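You operate a simulated robot arm through the tools that you are given. There is no shell and no other tool.

You are at the controls of a simulated robot arm. One attempt, no reset.

TASK
Put things in order on the long worktop. At the end: the blue sponge is on the grey coaster; the white bottle stands where the blue sponge stood; the blue double cream carton stands where the white bottle stood; the white bun from the long worktop stands where the yellow sponge stood; the yellow sponge stands where the blue double cream carton stood; whatever was shut is shut again. Leave all else as you found it, and nothing knocked over.
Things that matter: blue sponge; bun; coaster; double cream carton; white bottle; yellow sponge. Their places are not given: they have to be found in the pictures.

The check looks at the end state, three seconds after you hand in, the way a careful person would. Anything else that was tipped, shoved, dropped, spilled or broken makes it a failure.

THE ROBOT
A 7-joint arm with a two-finger parallel gripper, fixed in place. Base frame: the origin is on the floor under the middle of its stand, x ahead of it, y to its left, z up; the work surface is at about z = 0.91. Lengths are in m, angles in degrees, forces in N, time in s.
With the tool pointing down near the work surface it reaches from about 0.28 to 0.68 m from the base axis. Its first joint turns from -66.0 to 66.0 degrees. Payload 1.57 kg.
The tool frame sits at the grasp point between the pads (the TCP): z along the fingers, y along the line on which they close. The tips reach 0.03 m beyond it. The gripper opens to 0.11 m. The fingers are 0.024 m wide and 0.012 m thick; the gripper's body (0.048 by 0.112 m) begins 0.078 m behind the TCP.
Orientation is that of the tool frame in the base frame, as a unit quaternion [x, y, z, w]. With the fingers straight down and closing along the base's y, the tool's x points along the base's -x, its y along +y and its z along -z.

THE INTERFACE
- The arm moves only by the tool nudge_tool. Its argument "steps" is a list of rows, each a list of 7 numbers: the turn, a rotation vector about the tool's x, y, z in degrees, then the shift along the tool's x, y, z in mm, then the finger opening in mm, from 0 to 110. In form: [[ax, ay, az, dx, dy, dz, claw], ...]. A call has 1 to 20 rows; each row shifts and turns the commanded pose from where the row before left it, along the tool's axes as they then stand. A row lasts 0.2 s, in which the tool goes at most 0.05 m and 8.6 degrees; a call with a longer step from one row to the next is refused whole, and so is a gripper value outside its range. A pose out of reach is approached as far as the arm can. The call stops where the force on the tool passes 40 N (or 10 N more than at its start, if that is more) or the arm is blocked; 0.2 s more then pass. The fingers move at their own pace (about 0.108 m/s each) and stop on an object; they squeeze with about 31 N. The grip force told is the motor's: it shows also when the fingers shut on nothing. Time passes only in rows, and 0.2 s behind the last, so rows that do not move let the fingers close. The reply holds the time, the measured pose of the TCP, the force on the tool along the base axes, the opening and the grip force, in the units named above and with some noise, with the torque about the TCP (base axes, N m) and any sound that the robot's microphone picked up.
- Cameras (640 x 400 px; columns grow to the right, rows downward): "scene" is fixed at [0.1479, -0.3752, 1.4225]; the picture's right is [0.91, -0.42, 0.00], its down [-0.17, -0.36, -0.92] and it looks along [0.38, 0.83, -0.40] (base axes); focal length 369 px, centre (320, 200). "wrist" rides on the gripper at [0.07, 0.016, -0.141] in the tool frame; the picture's right is [-0.23, 0.97, 0.00], its down [-0.86, -0.20, -0.48] and it looks along [-0.47, -0.11, 0.88] (tool axes); focal length 222 px, centre (320, 200).
- capture(camera): a new picture of that camera. The clock stands still meanwhile.
- locate(camera, pixels): for up to 12 pixels [column, row] of the newest picture of that camera ("zoom" is the newest enlarged one), the place [x, y, z] in the base frame of the surface seen there, good to about 0.003 m. The clock stands still meanwhile.
- close_up(camera, box): a new picture of the part [left, top, right, bottom] of that camera's present view, enlarged. The clock stands still meanwhile.
- close_job(): hands the job in; it is judged then, once.

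Unless the task says otherwise, let go and move clear before handing in.

The tools are called as name(argument=value, ...) on one line, values as JSON. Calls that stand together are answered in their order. nudge_tool: Moves the arm, as the interface text tells. Its arguments: {"type":"object","properties":{"steps":{"type":"array","items":{"type":"array","items":{"type":"number"}}}},"required":["steps"]} The other tools are called the same way: capture (camera) takes a picture; locate (camera, pixels) gives the place of the surface under pixels of a picture; close_up (camera, box) takes an enlarged picture of a part of a camera's view; close_job () hands the job in.

At the start:

```text
t: 0.0
tcp_pos: [0.3307, 0.1843, 1.1818]
tcp_rot: [0.0, 1.0, 0.0, -0.001]
force: [0.2, -0.5, -0.2]
moment: [-0.01, -0.01, 0.04]
grip_width: 0.1102
grasp_force: 0.1
```

scene: 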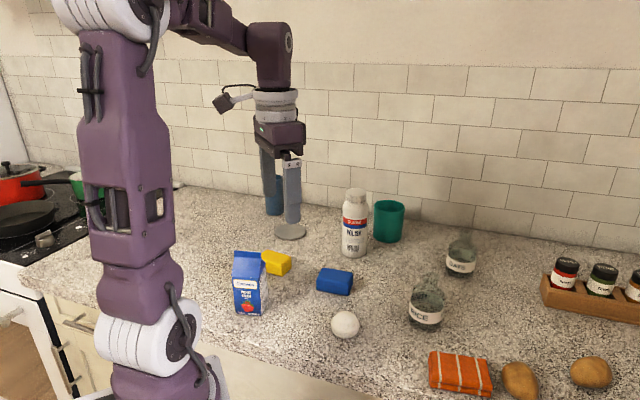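
wrist: 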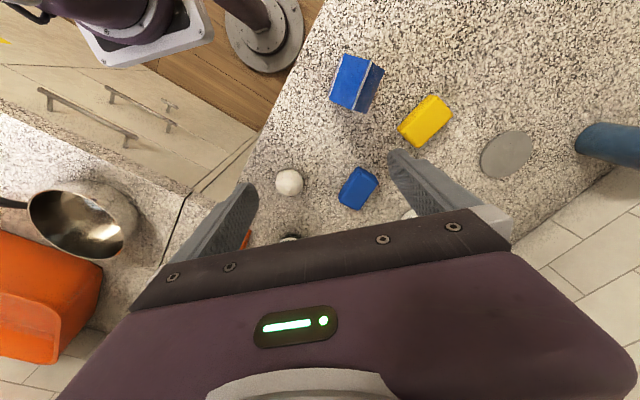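

The scene picture shows the blue carton (~250,283), yellow sponge (~277,262), blue sponge (~335,281), bun (~345,324), white bottle (~355,225) and grey coaster (~290,231). I'll enlarge the area to find precise positions.

close_up(camera="scene", box=[200, 160, 480, 350])

close_up(camera="wrist", box=[230, 20, 640, 250])

locate(camera="scene", pixels=[[290, 231], [277, 256], [335, 275], [345, 318], [355, 193], [354, 245], [250, 256], [249, 295], [389, 205], [461, 255], [427, 305], [277, 195]])

locate(camera="wrist", pixels=[[355, 82], [425, 121], [508, 154], [289, 182], [358, 188], [350, 60], [340, 100], [380, 70], [415, 135], [440, 105], [345, 195], [370, 178]])

```text
2.11 times, centred on (340, 255) of scene
```

zoom: 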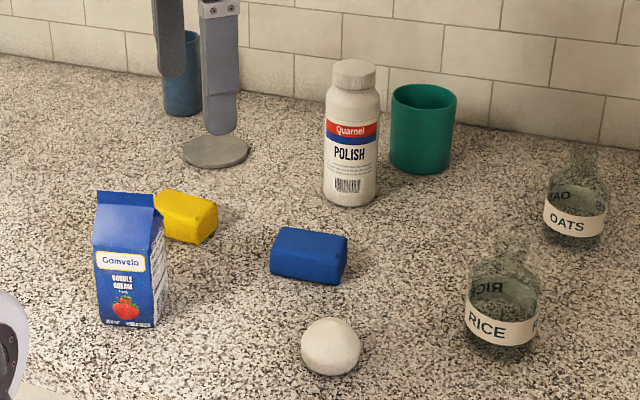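

```text
1.56 times, centred on (435, 135) of wrist
```

zoom: 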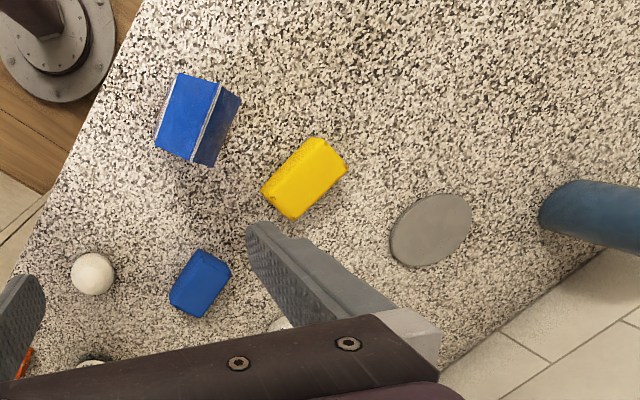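

```text
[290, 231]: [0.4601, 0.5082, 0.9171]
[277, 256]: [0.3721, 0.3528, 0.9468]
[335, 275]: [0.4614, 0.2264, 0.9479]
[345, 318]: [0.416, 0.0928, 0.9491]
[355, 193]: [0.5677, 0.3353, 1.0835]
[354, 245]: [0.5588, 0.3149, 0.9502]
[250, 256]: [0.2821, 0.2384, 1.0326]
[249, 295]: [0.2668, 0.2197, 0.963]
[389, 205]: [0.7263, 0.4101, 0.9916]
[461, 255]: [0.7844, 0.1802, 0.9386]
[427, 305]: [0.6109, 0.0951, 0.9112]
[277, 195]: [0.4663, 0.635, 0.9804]
```

```text
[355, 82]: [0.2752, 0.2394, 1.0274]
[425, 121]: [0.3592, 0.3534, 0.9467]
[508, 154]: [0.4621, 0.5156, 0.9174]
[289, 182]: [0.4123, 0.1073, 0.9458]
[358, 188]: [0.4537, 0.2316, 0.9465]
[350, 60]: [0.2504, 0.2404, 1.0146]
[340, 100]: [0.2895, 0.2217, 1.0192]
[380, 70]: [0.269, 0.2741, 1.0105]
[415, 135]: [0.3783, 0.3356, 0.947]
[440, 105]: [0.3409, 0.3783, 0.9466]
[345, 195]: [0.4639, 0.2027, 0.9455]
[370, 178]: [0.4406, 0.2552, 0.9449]
```

The scene and wrist views agree: coaster ≈(0.461,0.512), yellow sponge ≈(0.36,0.355), blue sponge ≈(0.454,0.23), bun ≈(0.412,0.10), bottle ≈(0.565,0.33) and carton ≈(0.27,0.245). I'll measure outlines in the wrist zoom picture (sponge corners, coaster rim, carton ridge).

locate(camera="zoom", pixels=[[311, 141], [342, 168], [296, 216], [266, 193], [201, 253], [228, 268], [203, 312], [174, 298], [393, 240], [468, 215], [440, 197], [418, 264]])

locate(camera="zoom", pixels=[[178, 78], [217, 84], [192, 160], [158, 143], [238, 100], [212, 164], [205, 120], [188, 120], [92, 258], [92, 290], [75, 273], [110, 273]])

```text
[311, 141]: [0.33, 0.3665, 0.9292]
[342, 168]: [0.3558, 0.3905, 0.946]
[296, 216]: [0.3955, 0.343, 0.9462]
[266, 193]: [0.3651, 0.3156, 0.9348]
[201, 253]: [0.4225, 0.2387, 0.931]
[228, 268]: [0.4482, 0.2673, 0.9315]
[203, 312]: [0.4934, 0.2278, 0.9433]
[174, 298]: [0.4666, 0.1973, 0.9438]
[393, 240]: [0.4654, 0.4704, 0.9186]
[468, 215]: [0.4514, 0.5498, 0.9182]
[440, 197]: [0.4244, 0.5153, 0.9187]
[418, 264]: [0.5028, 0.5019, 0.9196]
```

```text
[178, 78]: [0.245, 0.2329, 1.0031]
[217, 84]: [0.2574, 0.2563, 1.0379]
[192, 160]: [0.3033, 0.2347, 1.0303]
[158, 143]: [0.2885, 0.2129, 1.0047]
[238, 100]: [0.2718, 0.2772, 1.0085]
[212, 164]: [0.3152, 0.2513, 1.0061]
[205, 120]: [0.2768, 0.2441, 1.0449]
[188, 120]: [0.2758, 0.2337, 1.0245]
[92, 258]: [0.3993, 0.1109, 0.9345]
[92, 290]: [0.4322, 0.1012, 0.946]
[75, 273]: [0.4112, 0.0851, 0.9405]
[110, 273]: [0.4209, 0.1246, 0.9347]
```

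The outlines give a carton centre of ≈(0.280,0.244) with yaw −25°, and the sponges' short axes at about 48° (blue) and 42° (yellow). The coaster centre is ≈(0.462,0.510). Next I'll measure the bottle, cup and bun edges in an enlarged scene view.

close_up(camera="scene", box=[230, 170, 420, 300])

```text
3.08 times, centred on (325, 235) of scene
```

zoom: 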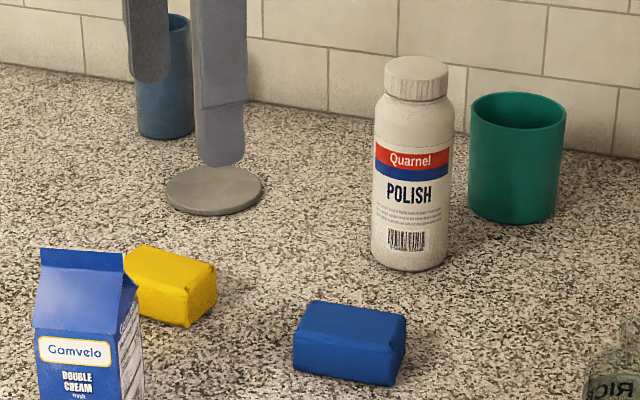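

locate(camera="zoom", pixels=[[376, 180], [412, 180], [448, 180], [372, 245], [408, 255], [446, 250], [416, 60], [416, 70], [408, 285], [165, 128], [165, 60], [516, 110]])

locate(camera="zoom", pixels=[[350, 318], [350, 355], [350, 388], [170, 265], [165, 295], [213, 190], [213, 212], [410, 110], [440, 110], [390, 110], [165, 187], [260, 187]])

```text
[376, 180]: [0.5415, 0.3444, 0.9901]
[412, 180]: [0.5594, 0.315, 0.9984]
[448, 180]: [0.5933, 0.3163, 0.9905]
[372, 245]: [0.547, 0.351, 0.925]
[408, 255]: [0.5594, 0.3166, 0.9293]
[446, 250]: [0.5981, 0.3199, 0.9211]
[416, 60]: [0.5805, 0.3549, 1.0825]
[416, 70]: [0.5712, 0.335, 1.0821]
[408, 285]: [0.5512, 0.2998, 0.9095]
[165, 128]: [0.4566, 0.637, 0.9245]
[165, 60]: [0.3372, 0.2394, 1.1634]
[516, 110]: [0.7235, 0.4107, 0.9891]
```

```text
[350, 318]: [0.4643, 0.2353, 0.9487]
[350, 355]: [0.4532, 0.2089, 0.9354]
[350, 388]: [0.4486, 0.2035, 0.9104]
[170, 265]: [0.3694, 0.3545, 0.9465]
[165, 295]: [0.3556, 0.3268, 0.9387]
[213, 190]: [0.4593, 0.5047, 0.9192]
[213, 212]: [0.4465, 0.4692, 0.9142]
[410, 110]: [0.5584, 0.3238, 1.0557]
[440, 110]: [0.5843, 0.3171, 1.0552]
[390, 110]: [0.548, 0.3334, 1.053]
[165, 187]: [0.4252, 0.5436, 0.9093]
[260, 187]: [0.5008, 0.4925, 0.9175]
```

The bottle centre comes out at ≈(0.574,0.342), radius ≈0.032, top z≈1.083. I'll now move above the blue sponge at (0.458,0.233) and turn the fingers 42° so they close across its short side.

nudge_tool(steps=[[0, 0, 0, -31.75, 12.1, 20, 110], [0, 0, 0, -31.75, 12.1, 20, 110], [0, 0, 0, -31.75, 12.1, 20, 110], [0, 0, 0, -31.75, 12.1, 20, 110], [0, 0, 8.4, 0, 0, 0, 110], [0, 0, 8.4, 0, 0, 0, 110], [0, 0, 8.4, 0, 0, 0, 110], [0, 0, 8.4, 0, 0, 0, 110], [0, 0, 8.4, 0, 0, 0, 110], [0, 0, 0, 0, 0, 0, 110]])

capture(camera="wrist")

capture(camera="scene")

```text
t: 2.2
tcp_pos: [0.4576, 0.2336, 1.0993]
tcp_rot: [0.359, 0.933, 0.0, 0.0]
force: [0.8, -0.1, 0.5]
moment: [0.01, 0.02, 0.01]
grip_width: 0.1099
grasp_force: 0.1
```

```text
taken
```

wrist: 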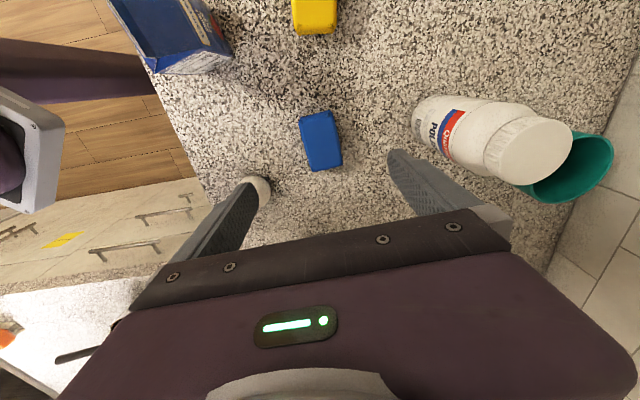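

```text
taken
```

scene: 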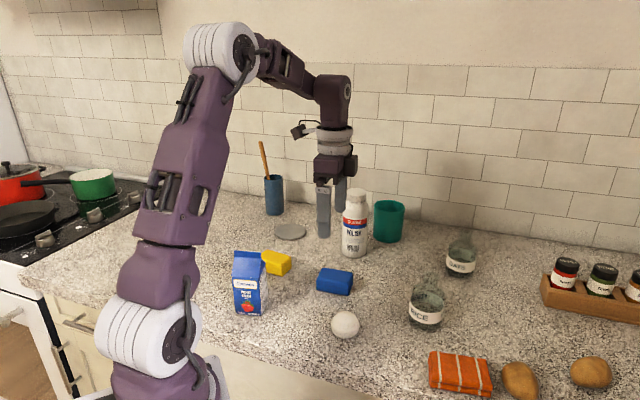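

The tool is above the blue sponge (wrist pixels 299–343, 112–170), with fingers along 48°. I'll re-measure the sponge corners from here before descending.

close_up(camera="wrist", box=[240, 80, 400, 200])

```text
3.33 times, centred on (320, 140) of wrist
```

zoom: 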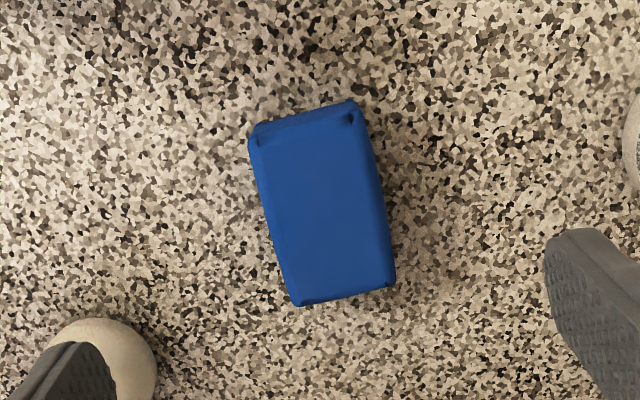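

locate(camera="zoom", pixels=[[262, 150], [352, 122], [390, 280], [300, 300], [330, 210], [100, 350], [325, 106], [320, 293], [266, 210], [376, 200], [252, 140], [366, 125]])

```text
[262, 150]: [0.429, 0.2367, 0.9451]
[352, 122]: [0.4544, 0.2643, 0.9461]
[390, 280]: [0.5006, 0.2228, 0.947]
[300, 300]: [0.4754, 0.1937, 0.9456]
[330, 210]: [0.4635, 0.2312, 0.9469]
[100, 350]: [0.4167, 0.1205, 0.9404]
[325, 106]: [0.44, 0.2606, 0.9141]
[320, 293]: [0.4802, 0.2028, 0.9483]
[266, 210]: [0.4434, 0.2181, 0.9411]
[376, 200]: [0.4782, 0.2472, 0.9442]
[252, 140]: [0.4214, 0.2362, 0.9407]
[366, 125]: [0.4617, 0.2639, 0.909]
```

Corners from this closer view put the blue sponge centre at ≈(0.464,0.230), top z≈0.947, axis 48° confirmed. I'll shift slightly, descend to z≈0.945 and close.

nudge_tool(steps=[[0, 0, 0, -7, 1.6, 40, 110], [0, 0, 0, 0, 0, 40, 110], [0, 0, 0, 0, 0, 40, 110], [0, 0, 0, 0, 0, 20, 110], [0, 0, 0, 0, 0, 14, 110], [0, 0, 0, 0, 0, 0, 110]])

capture(camera="wrist")

```text
t: 3.6
tcp_pos: [0.4632, 0.2307, 0.9464]
tcp_rot: [0.358, 0.934, 0.0, 0.0]
force: [-0.5, -0.3, -0.6]
moment: [0.0, 0.01, 0.03]
grip_width: 0.1099
grasp_force: 0.2
```

```text
taken
```

wrist: 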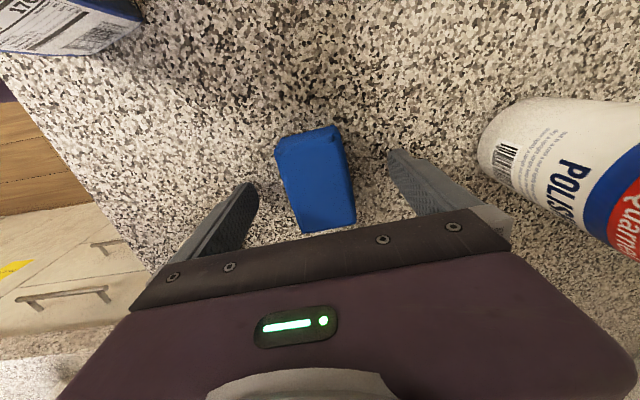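

The blue sponge sits between the fingers (wrist pixels 275–355, 127–232). Closing now.

nudge_tool(steps=[[0, 0, 0, 0, 0, 0, 20], [0, 0, 0, 0, 0, 0, 20], [0, 0, 0, 0, 0, 0, 20], [0, 0, 0, 0, 0, 0, 20]])

```text
t: 4.6
tcp_pos: [0.4628, 0.2295, 0.9471]
tcp_rot: [0.358, 0.934, 0.0, 0.001]
force: [0.0, -0.4, -0.4]
moment: [0.02, 0.02, 0.01]
grip_width: 0.0482
grasp_force: 30.9
```

The grip width of 0.048 with 31 N shows the blue sponge is held. I'll lift it, and check the spoon in the blue cup (scene pixels 261–275, 142–195) near the coaster.

nudge_tool(steps=[[0, 0, 0, 0, 0, -20, 20], [0, 0, 0, 0, 0, -40, 20], [0, 0, 0, 0, 0, -40, 20], [0, 0, 0, 0, 0, -40, 20], [0, 0, 0, 0, 0, -40, 20], [0, 0, 0, 0, 0, 0, 20]])

capture(camera="scene")

locate(camera="scene", pixels=[[261, 143], [264, 160], [267, 172], [274, 180], [274, 200], [290, 231], [278, 231], [302, 231], [290, 224], [290, 238]])

close_up(camera="scene", box=[230, 100, 390, 260])

```text
t: 6.0
tcp_pos: [0.4638, 0.2299, 1.1274]
tcp_rot: [0.358, 0.934, 0.0, 0.0]
force: [0.1, 0.2, -0.3]
moment: [-0.01, -0.02, -0.01]
grip_width: 0.0484
grasp_force: 31.0
```

```text
taken
```

scene: 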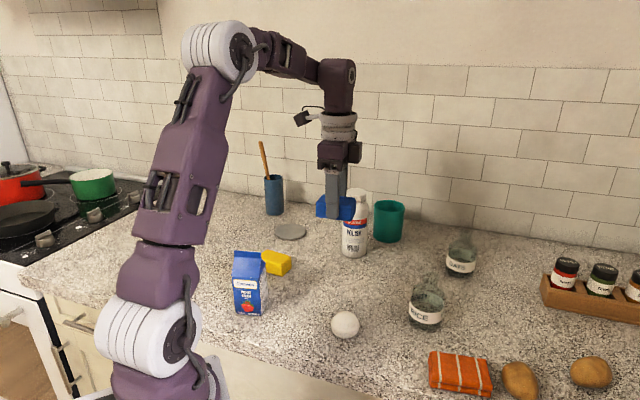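

```text
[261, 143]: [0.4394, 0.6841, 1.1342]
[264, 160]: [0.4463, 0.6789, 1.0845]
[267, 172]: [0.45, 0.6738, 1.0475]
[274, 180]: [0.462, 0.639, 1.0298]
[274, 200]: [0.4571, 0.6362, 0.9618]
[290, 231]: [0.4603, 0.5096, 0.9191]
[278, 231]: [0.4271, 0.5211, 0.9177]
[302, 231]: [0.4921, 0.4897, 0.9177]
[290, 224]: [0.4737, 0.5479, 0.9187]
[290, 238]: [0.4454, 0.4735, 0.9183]
```

```text
2.50 times, centred on (310, 180) of scene
```

zoom: 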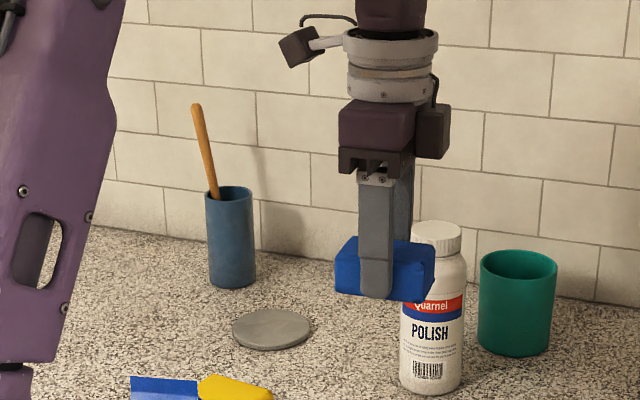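

The blue sponge is lifted cleanly (zoom pixels 335–435, 235–300), and the coaster centre reads ≈(0.461,0.510). The spoon is far enough away at (0.44,0.684), so I'll carry the sponge across at height.

nudge_tool(steps=[[0, 0, 0, 27.1, 29.4, 0, 20], [0, 0, 0, 27.1, 29.4, 0, 20], [0, 0, 0, 27.1, 29.4, 0, 20], [0, 0, 0, 27.1, 29.4, 0, 20], [0, 0, 0, 27.1, 29.4, 0, 20], [0, 0, 0, 27.1, 29.4, 0, 20], [0, 0, 0, 27.1, 29.4, 0, 20], [0, 0, 0, 0, 0, 0, 20], [0, 0, 0, 0, 0, 0, 20]])

capture(camera="wrist")

capture(camera="scene")

```text
t: 8.0
tcp_pos: [0.4345, 0.4246, 1.1149]
tcp_rot: [0.349, 0.937, -0.005, 0.004]
force: [0.5, 0.7, 0.9]
moment: [-0.02, -0.01, -0.02]
grip_width: 0.0486
grasp_force: 30.6
out of reach, approached as far as the arm can: row 5, 6, 7
```

```text
taken
```

wrist: 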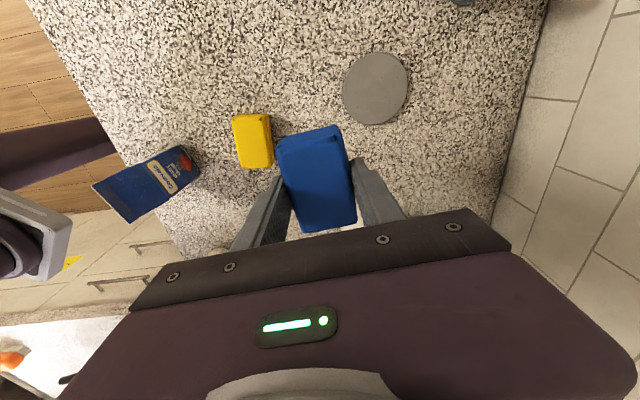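

```text
taken
```

scene: 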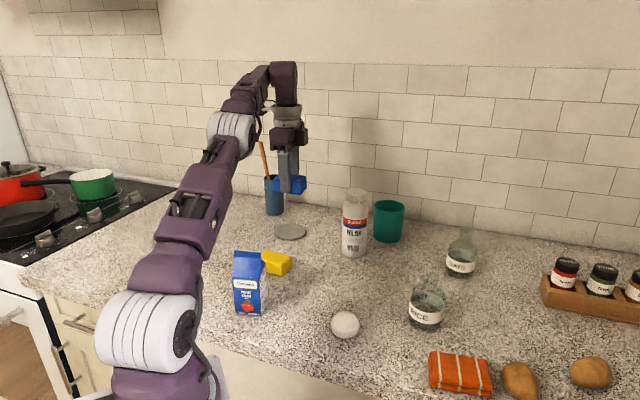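

The arm ran out of reach at this height (stopped at 0.4345,0.4246,1.115); reach grows lower down. I'll descend partway, since only the coaster and bare worktop lie below, and see how the pose tracks.

nudge_tool(steps=[[0, 0, 0, 0, 0, 30, 20], [0, 0, 0, 0, 0, 30, 20], [0, 0, 0, 0, 0, 20, 20], [0, 0, 0, 0, 0, 0, 20], [0, 0, 0, 0, 0, 0, 20]])

```text
t: 9.2
tcp_pos: [0.4345, 0.4237, 1.0361]
tcp_rot: [0.358, 0.934, 0.0, 0.001]
force: [-0.6, 0.3, -0.1]
moment: [-0.02, 0.01, -0.01]
grip_width: 0.0485
grasp_force: 30.8
```

The pose is clamped to (0.4345,0.4237,1.036) and vertical. I'll lower to about 0.99 and then move out toward the coaster centre.

nudge_tool(steps=[[0, 0, 0, 0, 0, 40, 20], [0, 0, 0, 12.7, 27.3, 6, 20], [0, 0, 0, 12.7, 27.3, 0, 20], [0, 0, 0, 12.7, 27.3, 0, 20], [0, 0, 0, 0, 0, 0, 20], [0, 0, 0, 0, 0, 0, 20]])

capture(camera="wrist")

```text
t: 10.6
tcp_pos: [0.4472, 0.4621, 0.9906]
tcp_rot: [0.358, 0.934, 0.001, 0.001]
force: [-0.2, -0.6, -0.8]
moment: [-0.01, 0.01, 0.02]
grip_width: 0.0486
grasp_force: 31.1
out of reach, approached as far as the arm can: row 3, 4
```

```text
taken
```

wrist: 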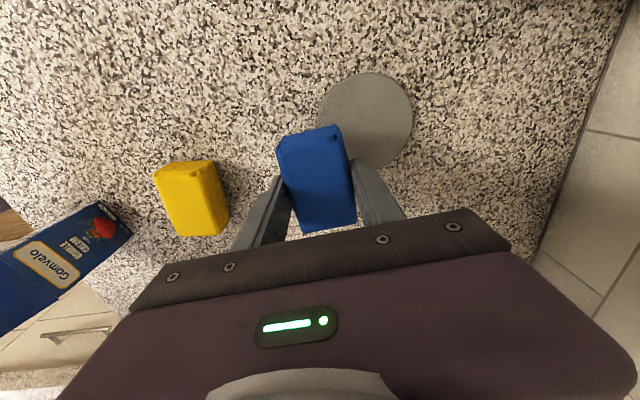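

At z≈0.99 the arm stops at radius ≈0.643, while the coaster centre is at 0.6875; the sponge already overlaps the coaster's near edge in the wrist picture. I'll go lower (z≈0.968) and push outward again to see how far the vertical reach goes.

nudge_tool(steps=[[0, 0, 0, 0, 0, 22, 20], [0, 0, 0, 4.4, 9, 0, 20], [0, 0, 0, 4.4, 9, 0, 20], [0, 0, 0, 4.4, 9, 0, 20], [0, 0, 0, 4.4, 9, 0, 20], [0, 0, 0, 4.4, 9, 0, 20], [0, 0, 0, 0, 0, 0, 20]])

```text
t: 12.2
tcp_pos: [0.4403, 0.4775, 0.9687]
tcp_rot: [0.345, 0.938, 0.002, 0.001]
force: [0.0, -1.0, -0.4]
moment: [0.0, 0.0, 0.04]
grip_width: 0.0483
grasp_force: 30.8
out of reach, approached as far as the arm can: row 2, 3, 4, 5, 6
```

Vertical reach ends at radius ≈0.65, so I'll tilt the fingers outward by about 8° (about the tool's x) to gain the missing few centimetres, then move out.

nudge_tool(steps=[[-4, 0, 0, 0, 0, -4, 20], [-4, 0, 0, 0, 0, -4, 20], [0, 0, 0, 0, 0, 0, 20], [0, 0, 0, 0, 0, 0, 20]])

```text
t: 13.2
tcp_pos: [0.4397, 0.478, 0.9761]
tcp_rot: [0.357, 0.932, 0.065, 0.026]
force: [0.2, -0.2, -0.4]
moment: [0.0, 0.0, -0.05]
grip_width: 0.0485
grasp_force: 31.2
```

The tilt is 8° outward as intended. Moving out toward the point that puts the sponge over the coaster centre, staying at z≈0.976.

nudge_tool(steps=[[0, 0, 0, 1.8, 10.8, 1.5, 20], [0, 0, 0, 1.8, 10.8, 1.5, 20], [0, 0, 0, 1.8, 10.8, 1.5, 20], [0, 0, 0, 0, 0, 0, 20], [0, 0, 0, 0, 0, 0, 20]])

```text
t: 14.4
tcp_pos: [0.4591, 0.5057, 0.9757]
tcp_rot: [0.358, 0.931, 0.065, 0.025]
force: [-0.7, 1.4, -0.6]
moment: [0.0, -0.03, 0.04]
grip_width: 0.0484
grasp_force: 30.5
```

It reached (0.459,0.506,0.976). I'll check the alignment over the coaster from both cameras before lowering.

close_up(camera="scene", box=[230, 150, 350, 260])

capture(camera="wrist")

```text
3.64 times, centred on (290, 205) of scene
```

zoom: 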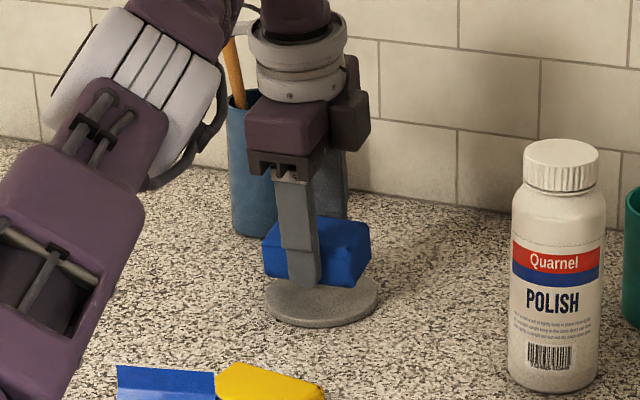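

```text
taken
```

wrist: 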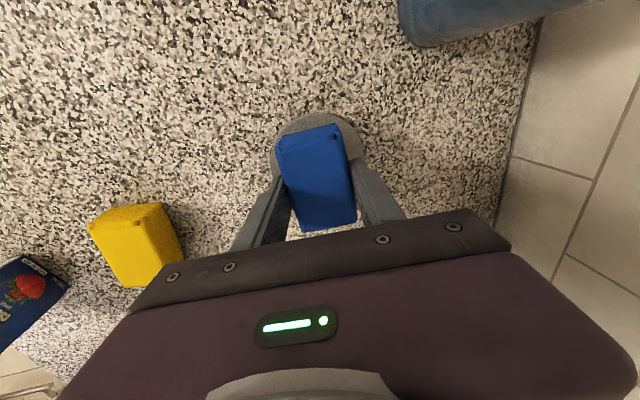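

The sponge hovers right over the coaster in both views. I'll lower ~17 mm straight down until it just touches, then open slightly.

nudge_tool(steps=[[0, 0, 0, 0, -1.1, 8, 20], [0, 0, 0, 0, -0.7, 5, 20], [0, 0, 0, 0, -0.4, 3, 20], [0, 0, 0, 0, 0, 0, 20]])

close_up(camera="scene", box=[230, 150, 350, 260])

```text
t: 15.4
tcp_pos: [0.4572, 0.5069, 0.9609]
tcp_rot: [0.358, 0.931, 0.065, 0.024]
force: [0.5, 0.2, -0.1]
moment: [0.01, -0.03, -0.01]
grip_width: 0.0485
grasp_force: 30.8
```

```text
3.64 times, centred on (290, 205) of scene
```

zoom: 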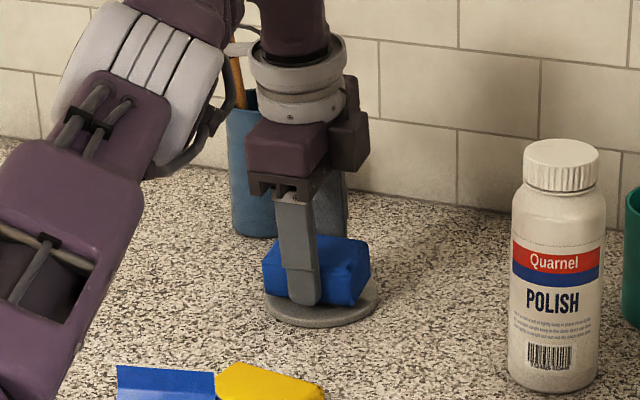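

Sponge's lower edge is nearly touching the coaster (zoom ~ (300,300)). Lowering 2 mm more and releasing to 75 mm.

nudge_tool(steps=[[0, 0, 0, 0, -0.3, 2, 20], [0, 0, 0, 0, 0, 0, 20], [0, 0, 0, 0, 0, 0, 60], [0, 0, 0, 0, 0, 0, 75], [0, 0, 0, 0, 0, 0, 75]])

close_up(camera="scene", box=[230, 150, 350, 260])

capture(camera="wrist")

```text
t: 16.6
tcp_pos: [0.4584, 0.5055, 0.9587]
tcp_rot: [0.358, 0.931, 0.065, 0.025]
force: [0.1, 0.6, -0.8]
moment: [-0.01, 0.0, -0.02]
grip_width: 0.075
grasp_force: 0.0
```

```text
3.64 times, centred on (290, 205) of scene
```

zoom: 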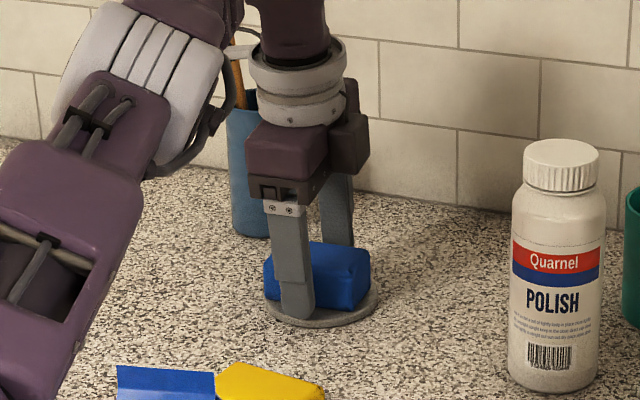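

```text
taken
```

wrist: 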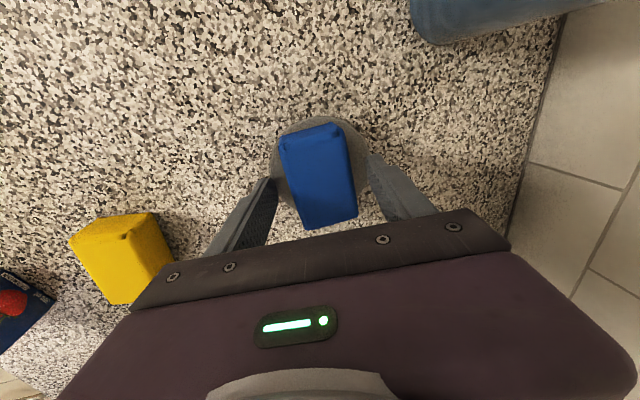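

The blue sponge lies flat on the coaster. I'll back out along the tool axis in small steps, opening a bit more once lifted.

nudge_tool(steps=[[0, 0, 0, 0, 0, -8, 78], [0, 0, 0, 0, 0, -6, 90], [0, 0, 0, 0, 0, -8, 95], [0, 0, 0, 0, -1, -8, 95], [0, 0, 0, 0, -1, -6, 95], [0, 0, 0, 0, 0, 0, 95]])

```text
t: 18.0
tcp_pos: [0.4532, 0.4998, 0.9948]
tcp_rot: [0.358, 0.931, 0.065, 0.026]
force: [0.0, -0.2, -0.1]
moment: [-0.01, -0.01, 0.03]
grip_width: 0.0952
grasp_force: 0.0
```

The gripper is clear of the sponge (tips above its top). I'll retreat up and inward, remove the tilt, and start turning the wrist for a tangential grip on the bottle.

nudge_tool(steps=[[0, 0, 0, 0, -2.2, -20.5, 95], [0, 0, 0, 0, -26.9, -24, 110], [0, 0, 0, 0, -26.9, -24, 110], [0, 0, 0, 0, -26.9, -24, 110], [4, 0, 0, 0, 0, 0, 110], [4, 0, 0, 0, 0, 0, 110], [0, 0, 0, 0, 0, 0, 110]])

close_up(camera="scene", box=[230, 150, 420, 280])

```text
t: 19.6
tcp_pos: [0.3896, 0.4296, 1.074]
tcp_rot: [0.358, 0.934, 0.0, 0.0]
force: [-0.2, 0.4, -0.1]
moment: [0.02, 0.0, -0.01]
grip_width: 0.1101
grasp_force: 0.0
```

```text
3.08 times, centred on (325, 215) of scene
```

zoom: 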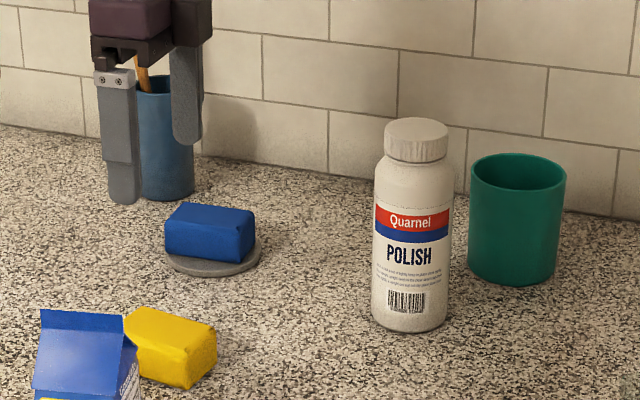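

The sponge sits on the coaster (zoom 165–255, 203–262). Let me check its centre against the coaster while I turn the wrist next.

locate(camera="zoom", pixels=[[184, 206], [250, 213], [239, 233], [170, 224], [210, 219], [413, 125], [413, 135]])

nudge_tool(steps=[[0, 0, -8.1, 0, 0, 0, 110], [0, 0, -8.1, 0, 0, 0, 110], [0, 0, -8.1, 0, 0, 0, 110], [0, 0, -8.1, 0, 0, 0, 110], [0, 0, -8.1, 0, 0, 0, 110], [0, 0, -8.1, 0, 0, 0, 110], [0, 0, -8.1, 0, 0, 0, 110], [0, 0, -8.1, 0, 0, 0, 110], [0, 0, -8.1, 0, 0, 0, 110], [0, 0, 0, 0, 0, 0, 110]])

capture(camera="wrist")

```text
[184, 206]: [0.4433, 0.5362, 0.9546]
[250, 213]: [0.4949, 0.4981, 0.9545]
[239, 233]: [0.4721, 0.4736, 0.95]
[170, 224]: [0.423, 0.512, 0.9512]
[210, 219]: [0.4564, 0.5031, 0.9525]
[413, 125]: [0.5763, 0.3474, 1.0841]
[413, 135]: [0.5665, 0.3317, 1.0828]
```

```text
t: 21.8
tcp_pos: [0.3901, 0.4298, 1.0737]
tcp_rot: [-0.267, 0.964, 0.0, 0.0]
force: [0.8, -0.8, 0.1]
moment: [-0.01, 0.02, -0.02]
grip_width: 0.1101
grasp_force: 0.0
```

```text
taken
```

wrist: 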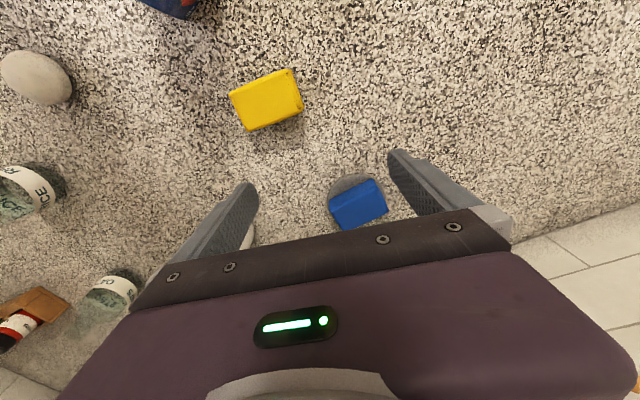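

Blue sponge centre is ≈(0.458,0.505), within ~6 mm of the coaster centre, which is good. Tool y is now at 121°; I'll move to a pre-grasp point inward of the bottle, (0.481,0.287), and tilt 15° outward.

nudge_tool(steps=[[0, 0, 0, -1.1, -42.4, 0, 110], [0, 0, 0, -1.1, -42.4, 0, 110], [0, 0, 0, -1.1, -42.4, 0, 110], [0, 0, 0, -1.1, -42.4, 0, 110], [0, -7.5, 0, 0, 0, 0, 110], [0, -7.5, 0, 0, 0, 0, 110], [0, 0, 0, 0, 0, 0, 110]])

capture(camera="wrist")

capture(camera="scene")

```text
t: 23.4
tcp_pos: [0.4799, 0.2863, 1.0753]
tcp_rot: [-0.264, 0.955, 0.035, 0.127]
force: [0.9, -0.3, 0.1]
moment: [0.03, -0.03, -0.01]
grip_width: 0.1099
grasp_force: 0.0
```

```text
taken
```

wrist: 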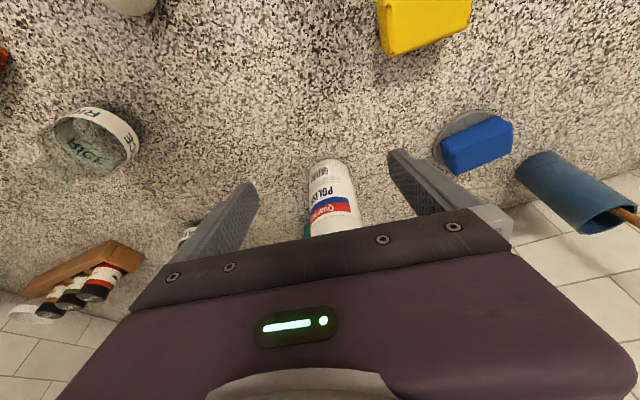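

```text
taken
```

scene: 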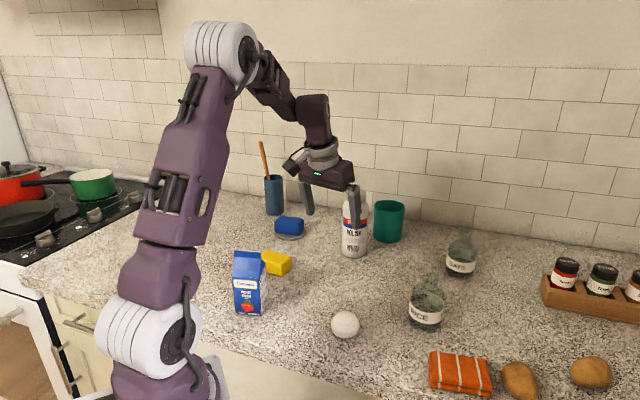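

The bottle lies between the open fingers (wrist pixels 307–360, 158–237). I'll measure its near side from the wrist view to centre the grip.

close_up(camera="wrist", box=[250, 130, 410, 240])

```text
3.64 times, centred on (330, 185) of wrist
```

zoom: 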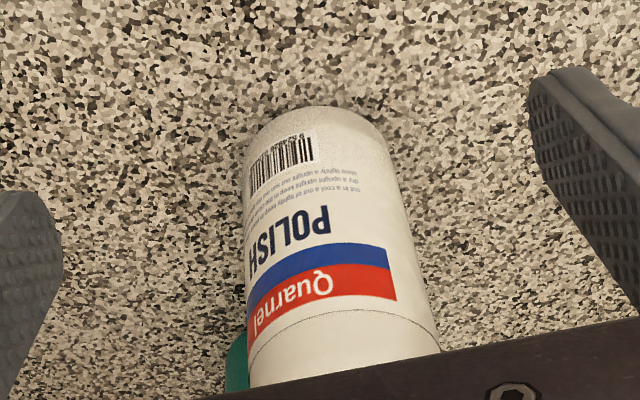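

locate(camera="zoom", pixels=[[250, 290], [320, 290], [396, 290], [248, 200], [320, 200], [398, 200], [255, 345], [340, 345], [430, 330], [320, 110], [250, 240], [404, 240]])

```text
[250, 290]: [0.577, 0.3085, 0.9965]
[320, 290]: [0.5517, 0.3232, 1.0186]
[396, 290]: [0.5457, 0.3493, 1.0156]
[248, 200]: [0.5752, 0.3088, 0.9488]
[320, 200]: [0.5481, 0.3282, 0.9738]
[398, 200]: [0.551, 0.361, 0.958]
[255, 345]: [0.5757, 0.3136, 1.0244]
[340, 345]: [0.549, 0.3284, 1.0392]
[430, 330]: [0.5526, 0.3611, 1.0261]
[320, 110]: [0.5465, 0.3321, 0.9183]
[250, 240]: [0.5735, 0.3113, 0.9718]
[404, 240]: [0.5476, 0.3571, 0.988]
```

The bottle axis fits (0.574,0.341) with r≈0.031. I'll lower to z≈1.025 and slide outward around it with open fingers.

nudge_tool(steps=[[0, 0, 0, 6.5, 0, 24, 110], [0, 0, 0, 6.5, 0, 24, 110], [0, 0, 0, -26, -0.35, 7.9, 110], [0, 0, 0, -26, -0.35, 7.9, 110], [0, 0, 0, -26, -0.35, 7.9, 110], [0, 0, 0, 0, 0, 0, 110]])

close_up(camera="scene", box=[270, 120, 430, 280])

```text
t: 24.8
tcp_pos: [0.5516, 0.327, 1.0221]
tcp_rot: [-0.263, 0.956, 0.034, 0.126]
force: [1.0, -0.1, 0.2]
moment: [0.02, 0.01, -0.02]
grip_width: 0.1098
grasp_force: 0.1
```

```text
2.50 times, centred on (350, 200) of scene
```

zoom: 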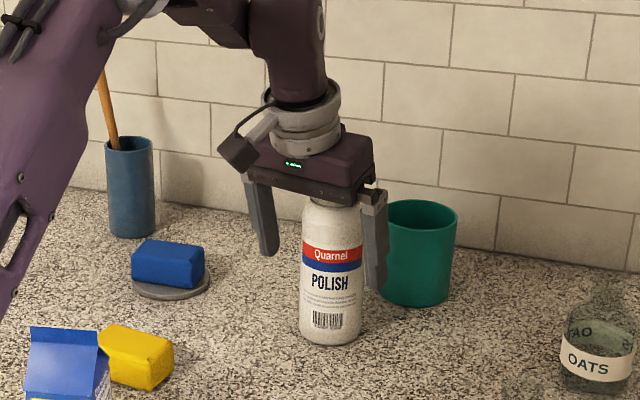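

No contact so far; the gripper body rides just above the cap. Final outward 26 mm, then close on the bottle.

nudge_tool(steps=[[0, 0, 0, -13, -0.2, 4, 110], [0, 0, 0, -12, -0.2, 3.5, 110], [0, 0, 0, 0, 0, 0, 110]])

capture(camera="wrist")

```text
t: 25.6
tcp_pos: [0.575, 0.3406, 1.0208]
tcp_rot: [-0.264, 0.956, 0.035, 0.126]
force: [-1.2, -0.3, 1.0]
moment: [-0.02, -0.01, 0.0]
grip_width: 0.1101
grasp_force: 0.1
```

```text
taken
```

wrist: 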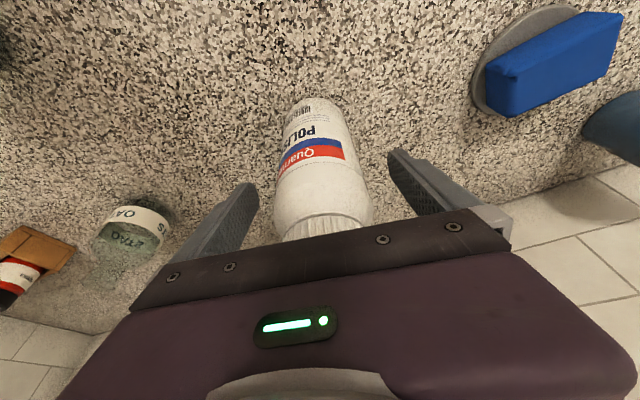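

TCP is on the bottle axis at (0.575,0.3406,1.021). Closing.

nudge_tool(steps=[[0, 0, 0, 0, 0, 0, 70], [0, 0, 0, 0, 0, 0, 60], [0, 0, 0, 0, 0, 0, 45], [0, 0, 0, 0, 0, 0, 45], [0, 0, 0, 0, 0, 0, 45]])

close_up(camera="scene", box=[270, 120, 430, 280])

```text
t: 26.8
tcp_pos: [0.5735, 0.3414, 1.0217]
tcp_rot: [-0.264, 0.956, 0.035, 0.126]
force: [-0.3, 0.3, 1.1]
moment: [0.05, 0.05, 0.0]
grip_width: 0.0623
grasp_force: 31.3
```

```text
2.50 times, centred on (350, 200) of scene
```

zoom: 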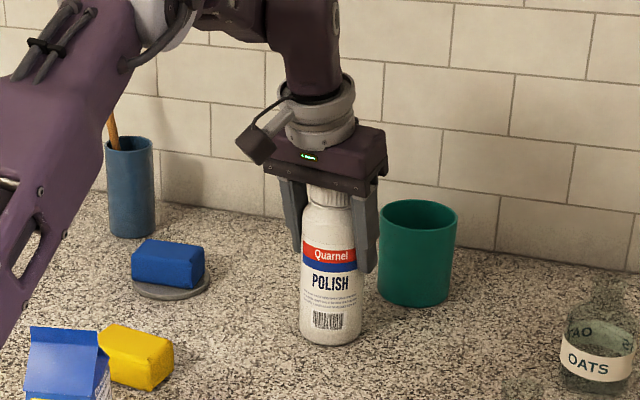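

The bottle is held (width 0.062, 31 N). Lifting it straight up 40 mm and checking it stays upright.

nudge_tool(steps=[[0, 0, 0, -2.6, 0, -9.6, 45], [0, 0, 0, -2.6, 0, -9.6, 45], [0, 0, 0, -2.6, 0, -9.6, 45], [0, 0, 0, -2.6, 0, -9.6, 45], [0, 0, 0, 0, 0, 0, 45]])

close_up(camera="scene", box=[270, 120, 430, 280])

```text
t: 28.0
tcp_pos: [0.573, 0.3418, 1.0614]
tcp_rot: [-0.265, 0.955, 0.036, 0.126]
force: [0.4, -0.8, -2.2]
moment: [-0.01, 0.0, -0.01]
grip_width: 0.0625
grasp_force: 31.0
```

```text
2.50 times, centred on (350, 200) of scene
```

zoom: 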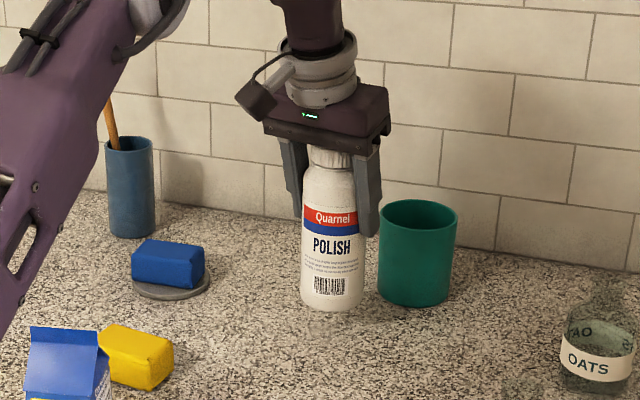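

Bottle is up and vertical. Carrying it to the blue sponge's old spot (0.464,0.230).

nudge_tool(steps=[[0, 0, 0, 24.3, -6.7, -6.6, 45], [0, 0, 0, 24.3, -6.7, -6.6, 45], [0, 0, 0, 24.3, -6.7, -6.6, 45], [0, 0, 0, 24.3, -6.7, -6.6, 45], [0, 0, 0, 24.3, -6.7, -6.6, 45], [0, 0, 0, 24.3, -6.7, -6.6, 45], [0, 0, 0, 0, 0, 0, 45], [0, 0, 0, 0, 0, 0, 45]])

capture(camera="scene")

```text
t: 29.8
tcp_pos: [0.4651, 0.2293, 1.0612]
tcp_rot: [-0.264, 0.956, 0.035, 0.126]
force: [-0.7, -0.1, -1.6]
moment: [-0.03, -0.04, 0.01]
grip_width: 0.0625
grasp_force: 31.3
```

```text
taken
```

scene: 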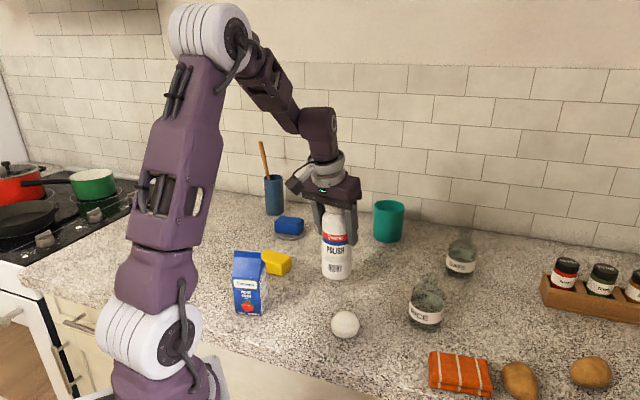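

At (0.465,0.229). Lowering 37 mm, then easing down the last bit.

nudge_tool(steps=[[0, 0, 0, 3.1, 0, 11.6, 45], [0, 0, 0, 3.1, 0, 11.6, 45], [0, 0, 0, 2.6, 0, 9.6, 45], [0, 0, 0, 1.0, 0, 3.9, 45], [0, 0, 0, 0, 0, 0, 45]])

close_up(camera="scene", box=[260, 150, 420, 310])

```text
t: 31.0
tcp_pos: [0.464, 0.2297, 1.0236]
tcp_rot: [-0.264, 0.956, 0.035, 0.126]
force: [-0.6, 1.0, -1.4]
moment: [0.02, -0.02, 0.03]
grip_width: 0.0626
grasp_force: 31.4
```

```text
2.50 times, centred on (340, 230) of scene
```

zoom: 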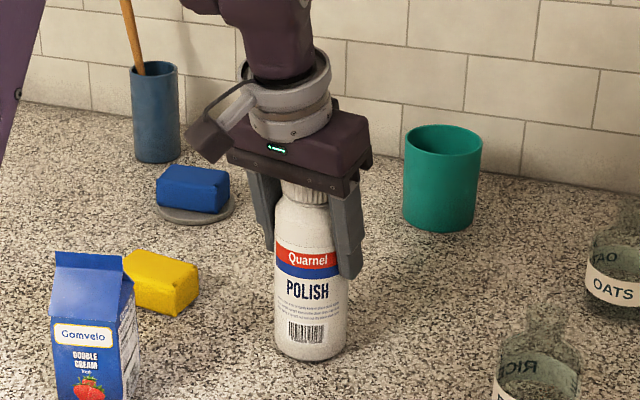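

nudge_tool(steps=[[0, 0, 0, 0.4, 0, 1.5, 45], [0, 0, 0, 0.3, 0, 1, 45], [0, 0, 0, 0, 0, 0, 45]])

```text
t: 31.8
tcp_pos: [0.4657, 0.2292, 1.0208]
tcp_rot: [-0.264, 0.955, 0.035, 0.127]
force: [-1.7, -2.1, 18.5]
moment: [-0.24, 0.51, -0.08]
grip_width: 0.0621
grasp_force: 31.0
```

The 18.5 N upward force shows the bottle is standing on the worktop. I'll ease up ~0.8 mm and open.

nudge_tool(steps=[[0, 0, 0, -0.2, 0, -0.8, 45], [0, 0, 0, 0, 0, 0, 55], [0, 0, 0, 0, 0, 0, 66], [0, 0, 0, 0, 0, 0, 80], [0, 0, 0, 0, 0, 0, 110], [0, 0, 0, 0, 0, 0, 110]])

close_up(camera="scene", box=[260, 150, 420, 310])

capture(camera="wrist")

```text
t: 33.2
tcp_pos: [0.4641, 0.2292, 1.0208]
tcp_rot: [-0.264, 0.956, 0.034, 0.126]
force: [0.8, 0.2, -0.6]
moment: [0.01, 0.01, -0.02]
grip_width: 0.1099
grasp_force: 0.0
```

```text
2.50 times, centred on (340, 230) of scene
```

zoom: 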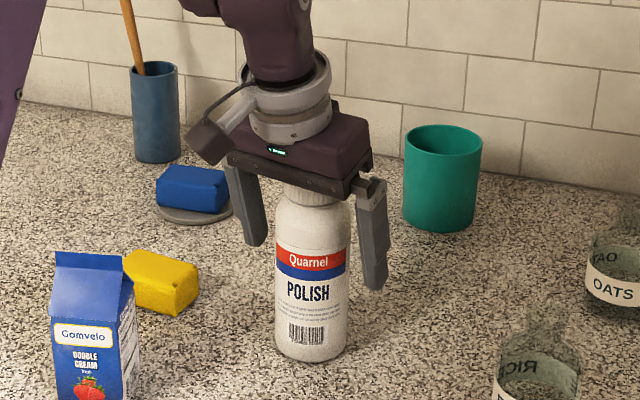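

```text
taken
```

wrist: 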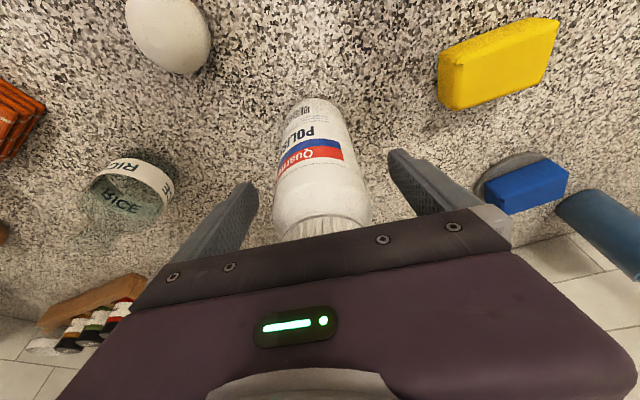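

The bottle stands upright on its own at the sponge's old spot. I'll rise straight up clear of it, remove the tilt, and turn the wrist toward the carton's faces (closing direction 65°).

nudge_tool(steps=[[0, 0, 0, -5.2, 0, -19.3, 110], [0, 0, 0, -10.4, 0, -38.5, 110], [0, 0, 0, -10.4, 0, -38.5, 110], [0, 0, 0, -10.4, 0, -38.5, 110], [0, 0, 0, -5.2, 0, -19.3, 110], [0, 7.5, 0, 0, 0, 0, 110], [0, 7.5, 0, 0, 0, 0, 110], [0, 0, 8, 0, 0, 0, 110], [0, 0, 8, 0, 0, 0, 110], [0, 0, 8, 0, 0, 0, 110], [0, 0, 8, 0, 0, 0, 110], [0, 0, 8, 0, 0, 0, 110], [0, 0, 8, 0, 0, 0, 110], [0, 0, 8, 0, 0, 0, 110], [0, 0, 0, 0, 0, 0, 110]])

capture(camera="wrist")

capture(camera="scene")

```text
t: 36.4
tcp_pos: [0.4649, 0.2289, 1.1816]
tcp_rot: [0.218, 0.976, 0.0, 0.0]
force: [0.0, -0.9, -0.1]
moment: [0.04, -0.03, -0.01]
grip_width: 0.1102
grasp_force: 0.1
```

```text
taken
```

wrist: 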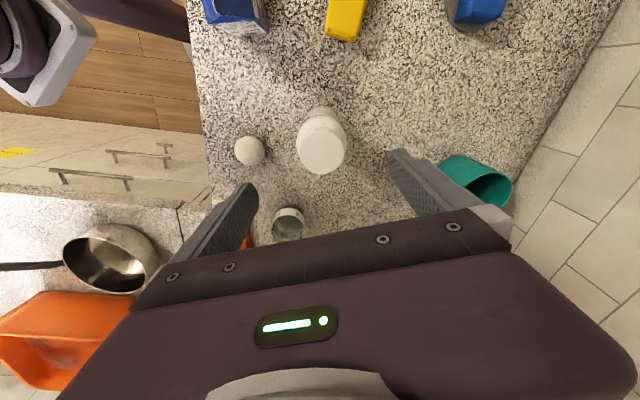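

```text
taken
```

scene: 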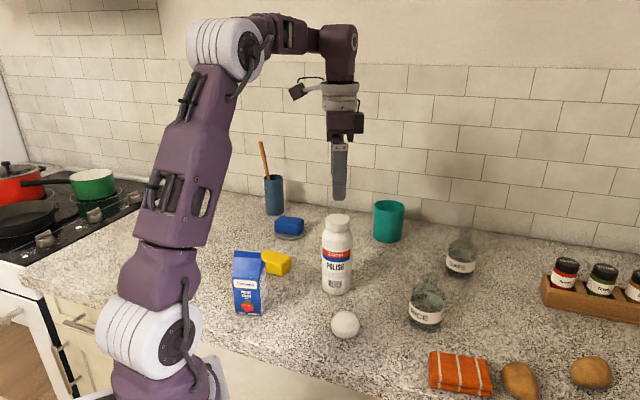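

Clear of the bottle, which still stands (scene 323–352, 215–293). Moving above the carton at (0.280,0.244), staying high.

nudge_tool(steps=[[0, 0, 0, 34.8, -13, 0, 110], [0, 0, 0, 34.8, -13, 0, 110], [0, 0, 0, 34.8, -13, 0, 110], [0, 0, 0, 34.8, -13, 0, 110], [0, 0, 0, 34.8, -13, 0, 110], [0, 0, 0, 0, 0, 0, 110]])

close_up(camera="wrist", box=[220, 40, 440, 220])

capture(camera="scene")

```text
t: 37.8
tcp_pos: [0.2798, 0.244, 1.1809]
tcp_rot: [0.217, 0.976, 0.0, 0.0]
force: [-0.8, 0.4, 0.4]
moment: [0.0, -0.02, 0.01]
grip_width: 0.11
grasp_force: 0.0
```

```text
2.22 times, centred on (330, 130) of wrist
```

zoom: 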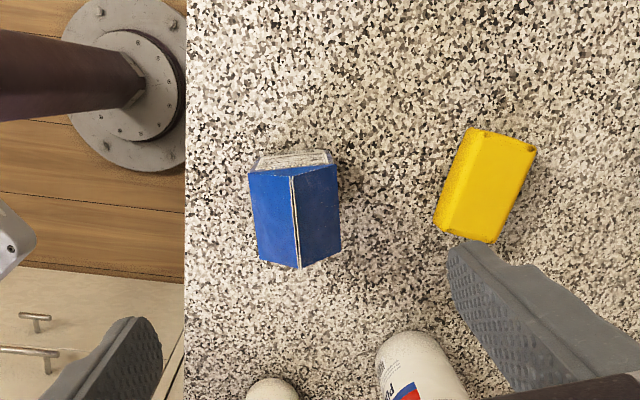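

```text
taken
```

scene: 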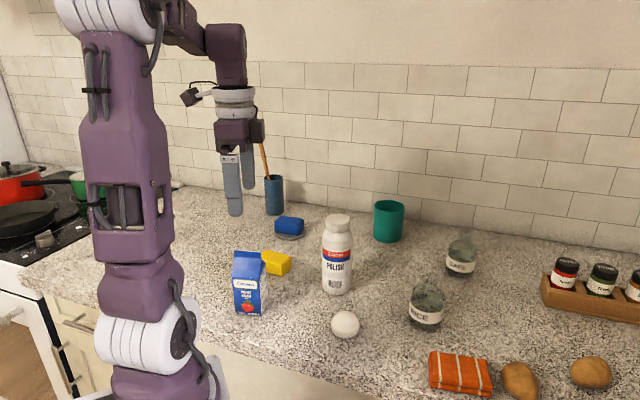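

The carton's ridge (zoom 291,176 → 297,266) and eaves are clear from above; measuring these plus the yellow sponge corners.

locate(camera="zoom", pixels=[[293, 182], [298, 262], [251, 176], [334, 168], [339, 245], [262, 256], [295, 220], [476, 136], [530, 150], [493, 237], [446, 222], [485, 185]])

locate(camera="zoom", pixels=[[270, 200], [320, 200], [255, 160], [330, 155], [272, 385], [460, 180], [510, 200], [505, 145], [468, 232], [420, 340]])

```text
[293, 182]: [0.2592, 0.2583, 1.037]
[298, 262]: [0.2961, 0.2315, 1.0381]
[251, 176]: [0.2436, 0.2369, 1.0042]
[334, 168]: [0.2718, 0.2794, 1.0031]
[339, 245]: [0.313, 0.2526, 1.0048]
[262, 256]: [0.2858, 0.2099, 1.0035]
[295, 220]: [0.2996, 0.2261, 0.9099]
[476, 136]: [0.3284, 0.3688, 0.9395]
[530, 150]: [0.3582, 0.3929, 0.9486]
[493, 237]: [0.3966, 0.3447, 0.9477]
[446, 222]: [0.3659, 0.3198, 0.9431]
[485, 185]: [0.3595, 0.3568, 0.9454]
```

```text
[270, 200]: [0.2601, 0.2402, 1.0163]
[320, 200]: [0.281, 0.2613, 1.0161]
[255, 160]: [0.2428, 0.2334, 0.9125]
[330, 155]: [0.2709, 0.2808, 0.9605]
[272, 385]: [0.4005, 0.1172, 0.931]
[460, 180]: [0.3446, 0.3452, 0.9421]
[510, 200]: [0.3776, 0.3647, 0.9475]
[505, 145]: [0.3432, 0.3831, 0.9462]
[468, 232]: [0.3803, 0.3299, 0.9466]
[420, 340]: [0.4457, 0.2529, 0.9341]
```

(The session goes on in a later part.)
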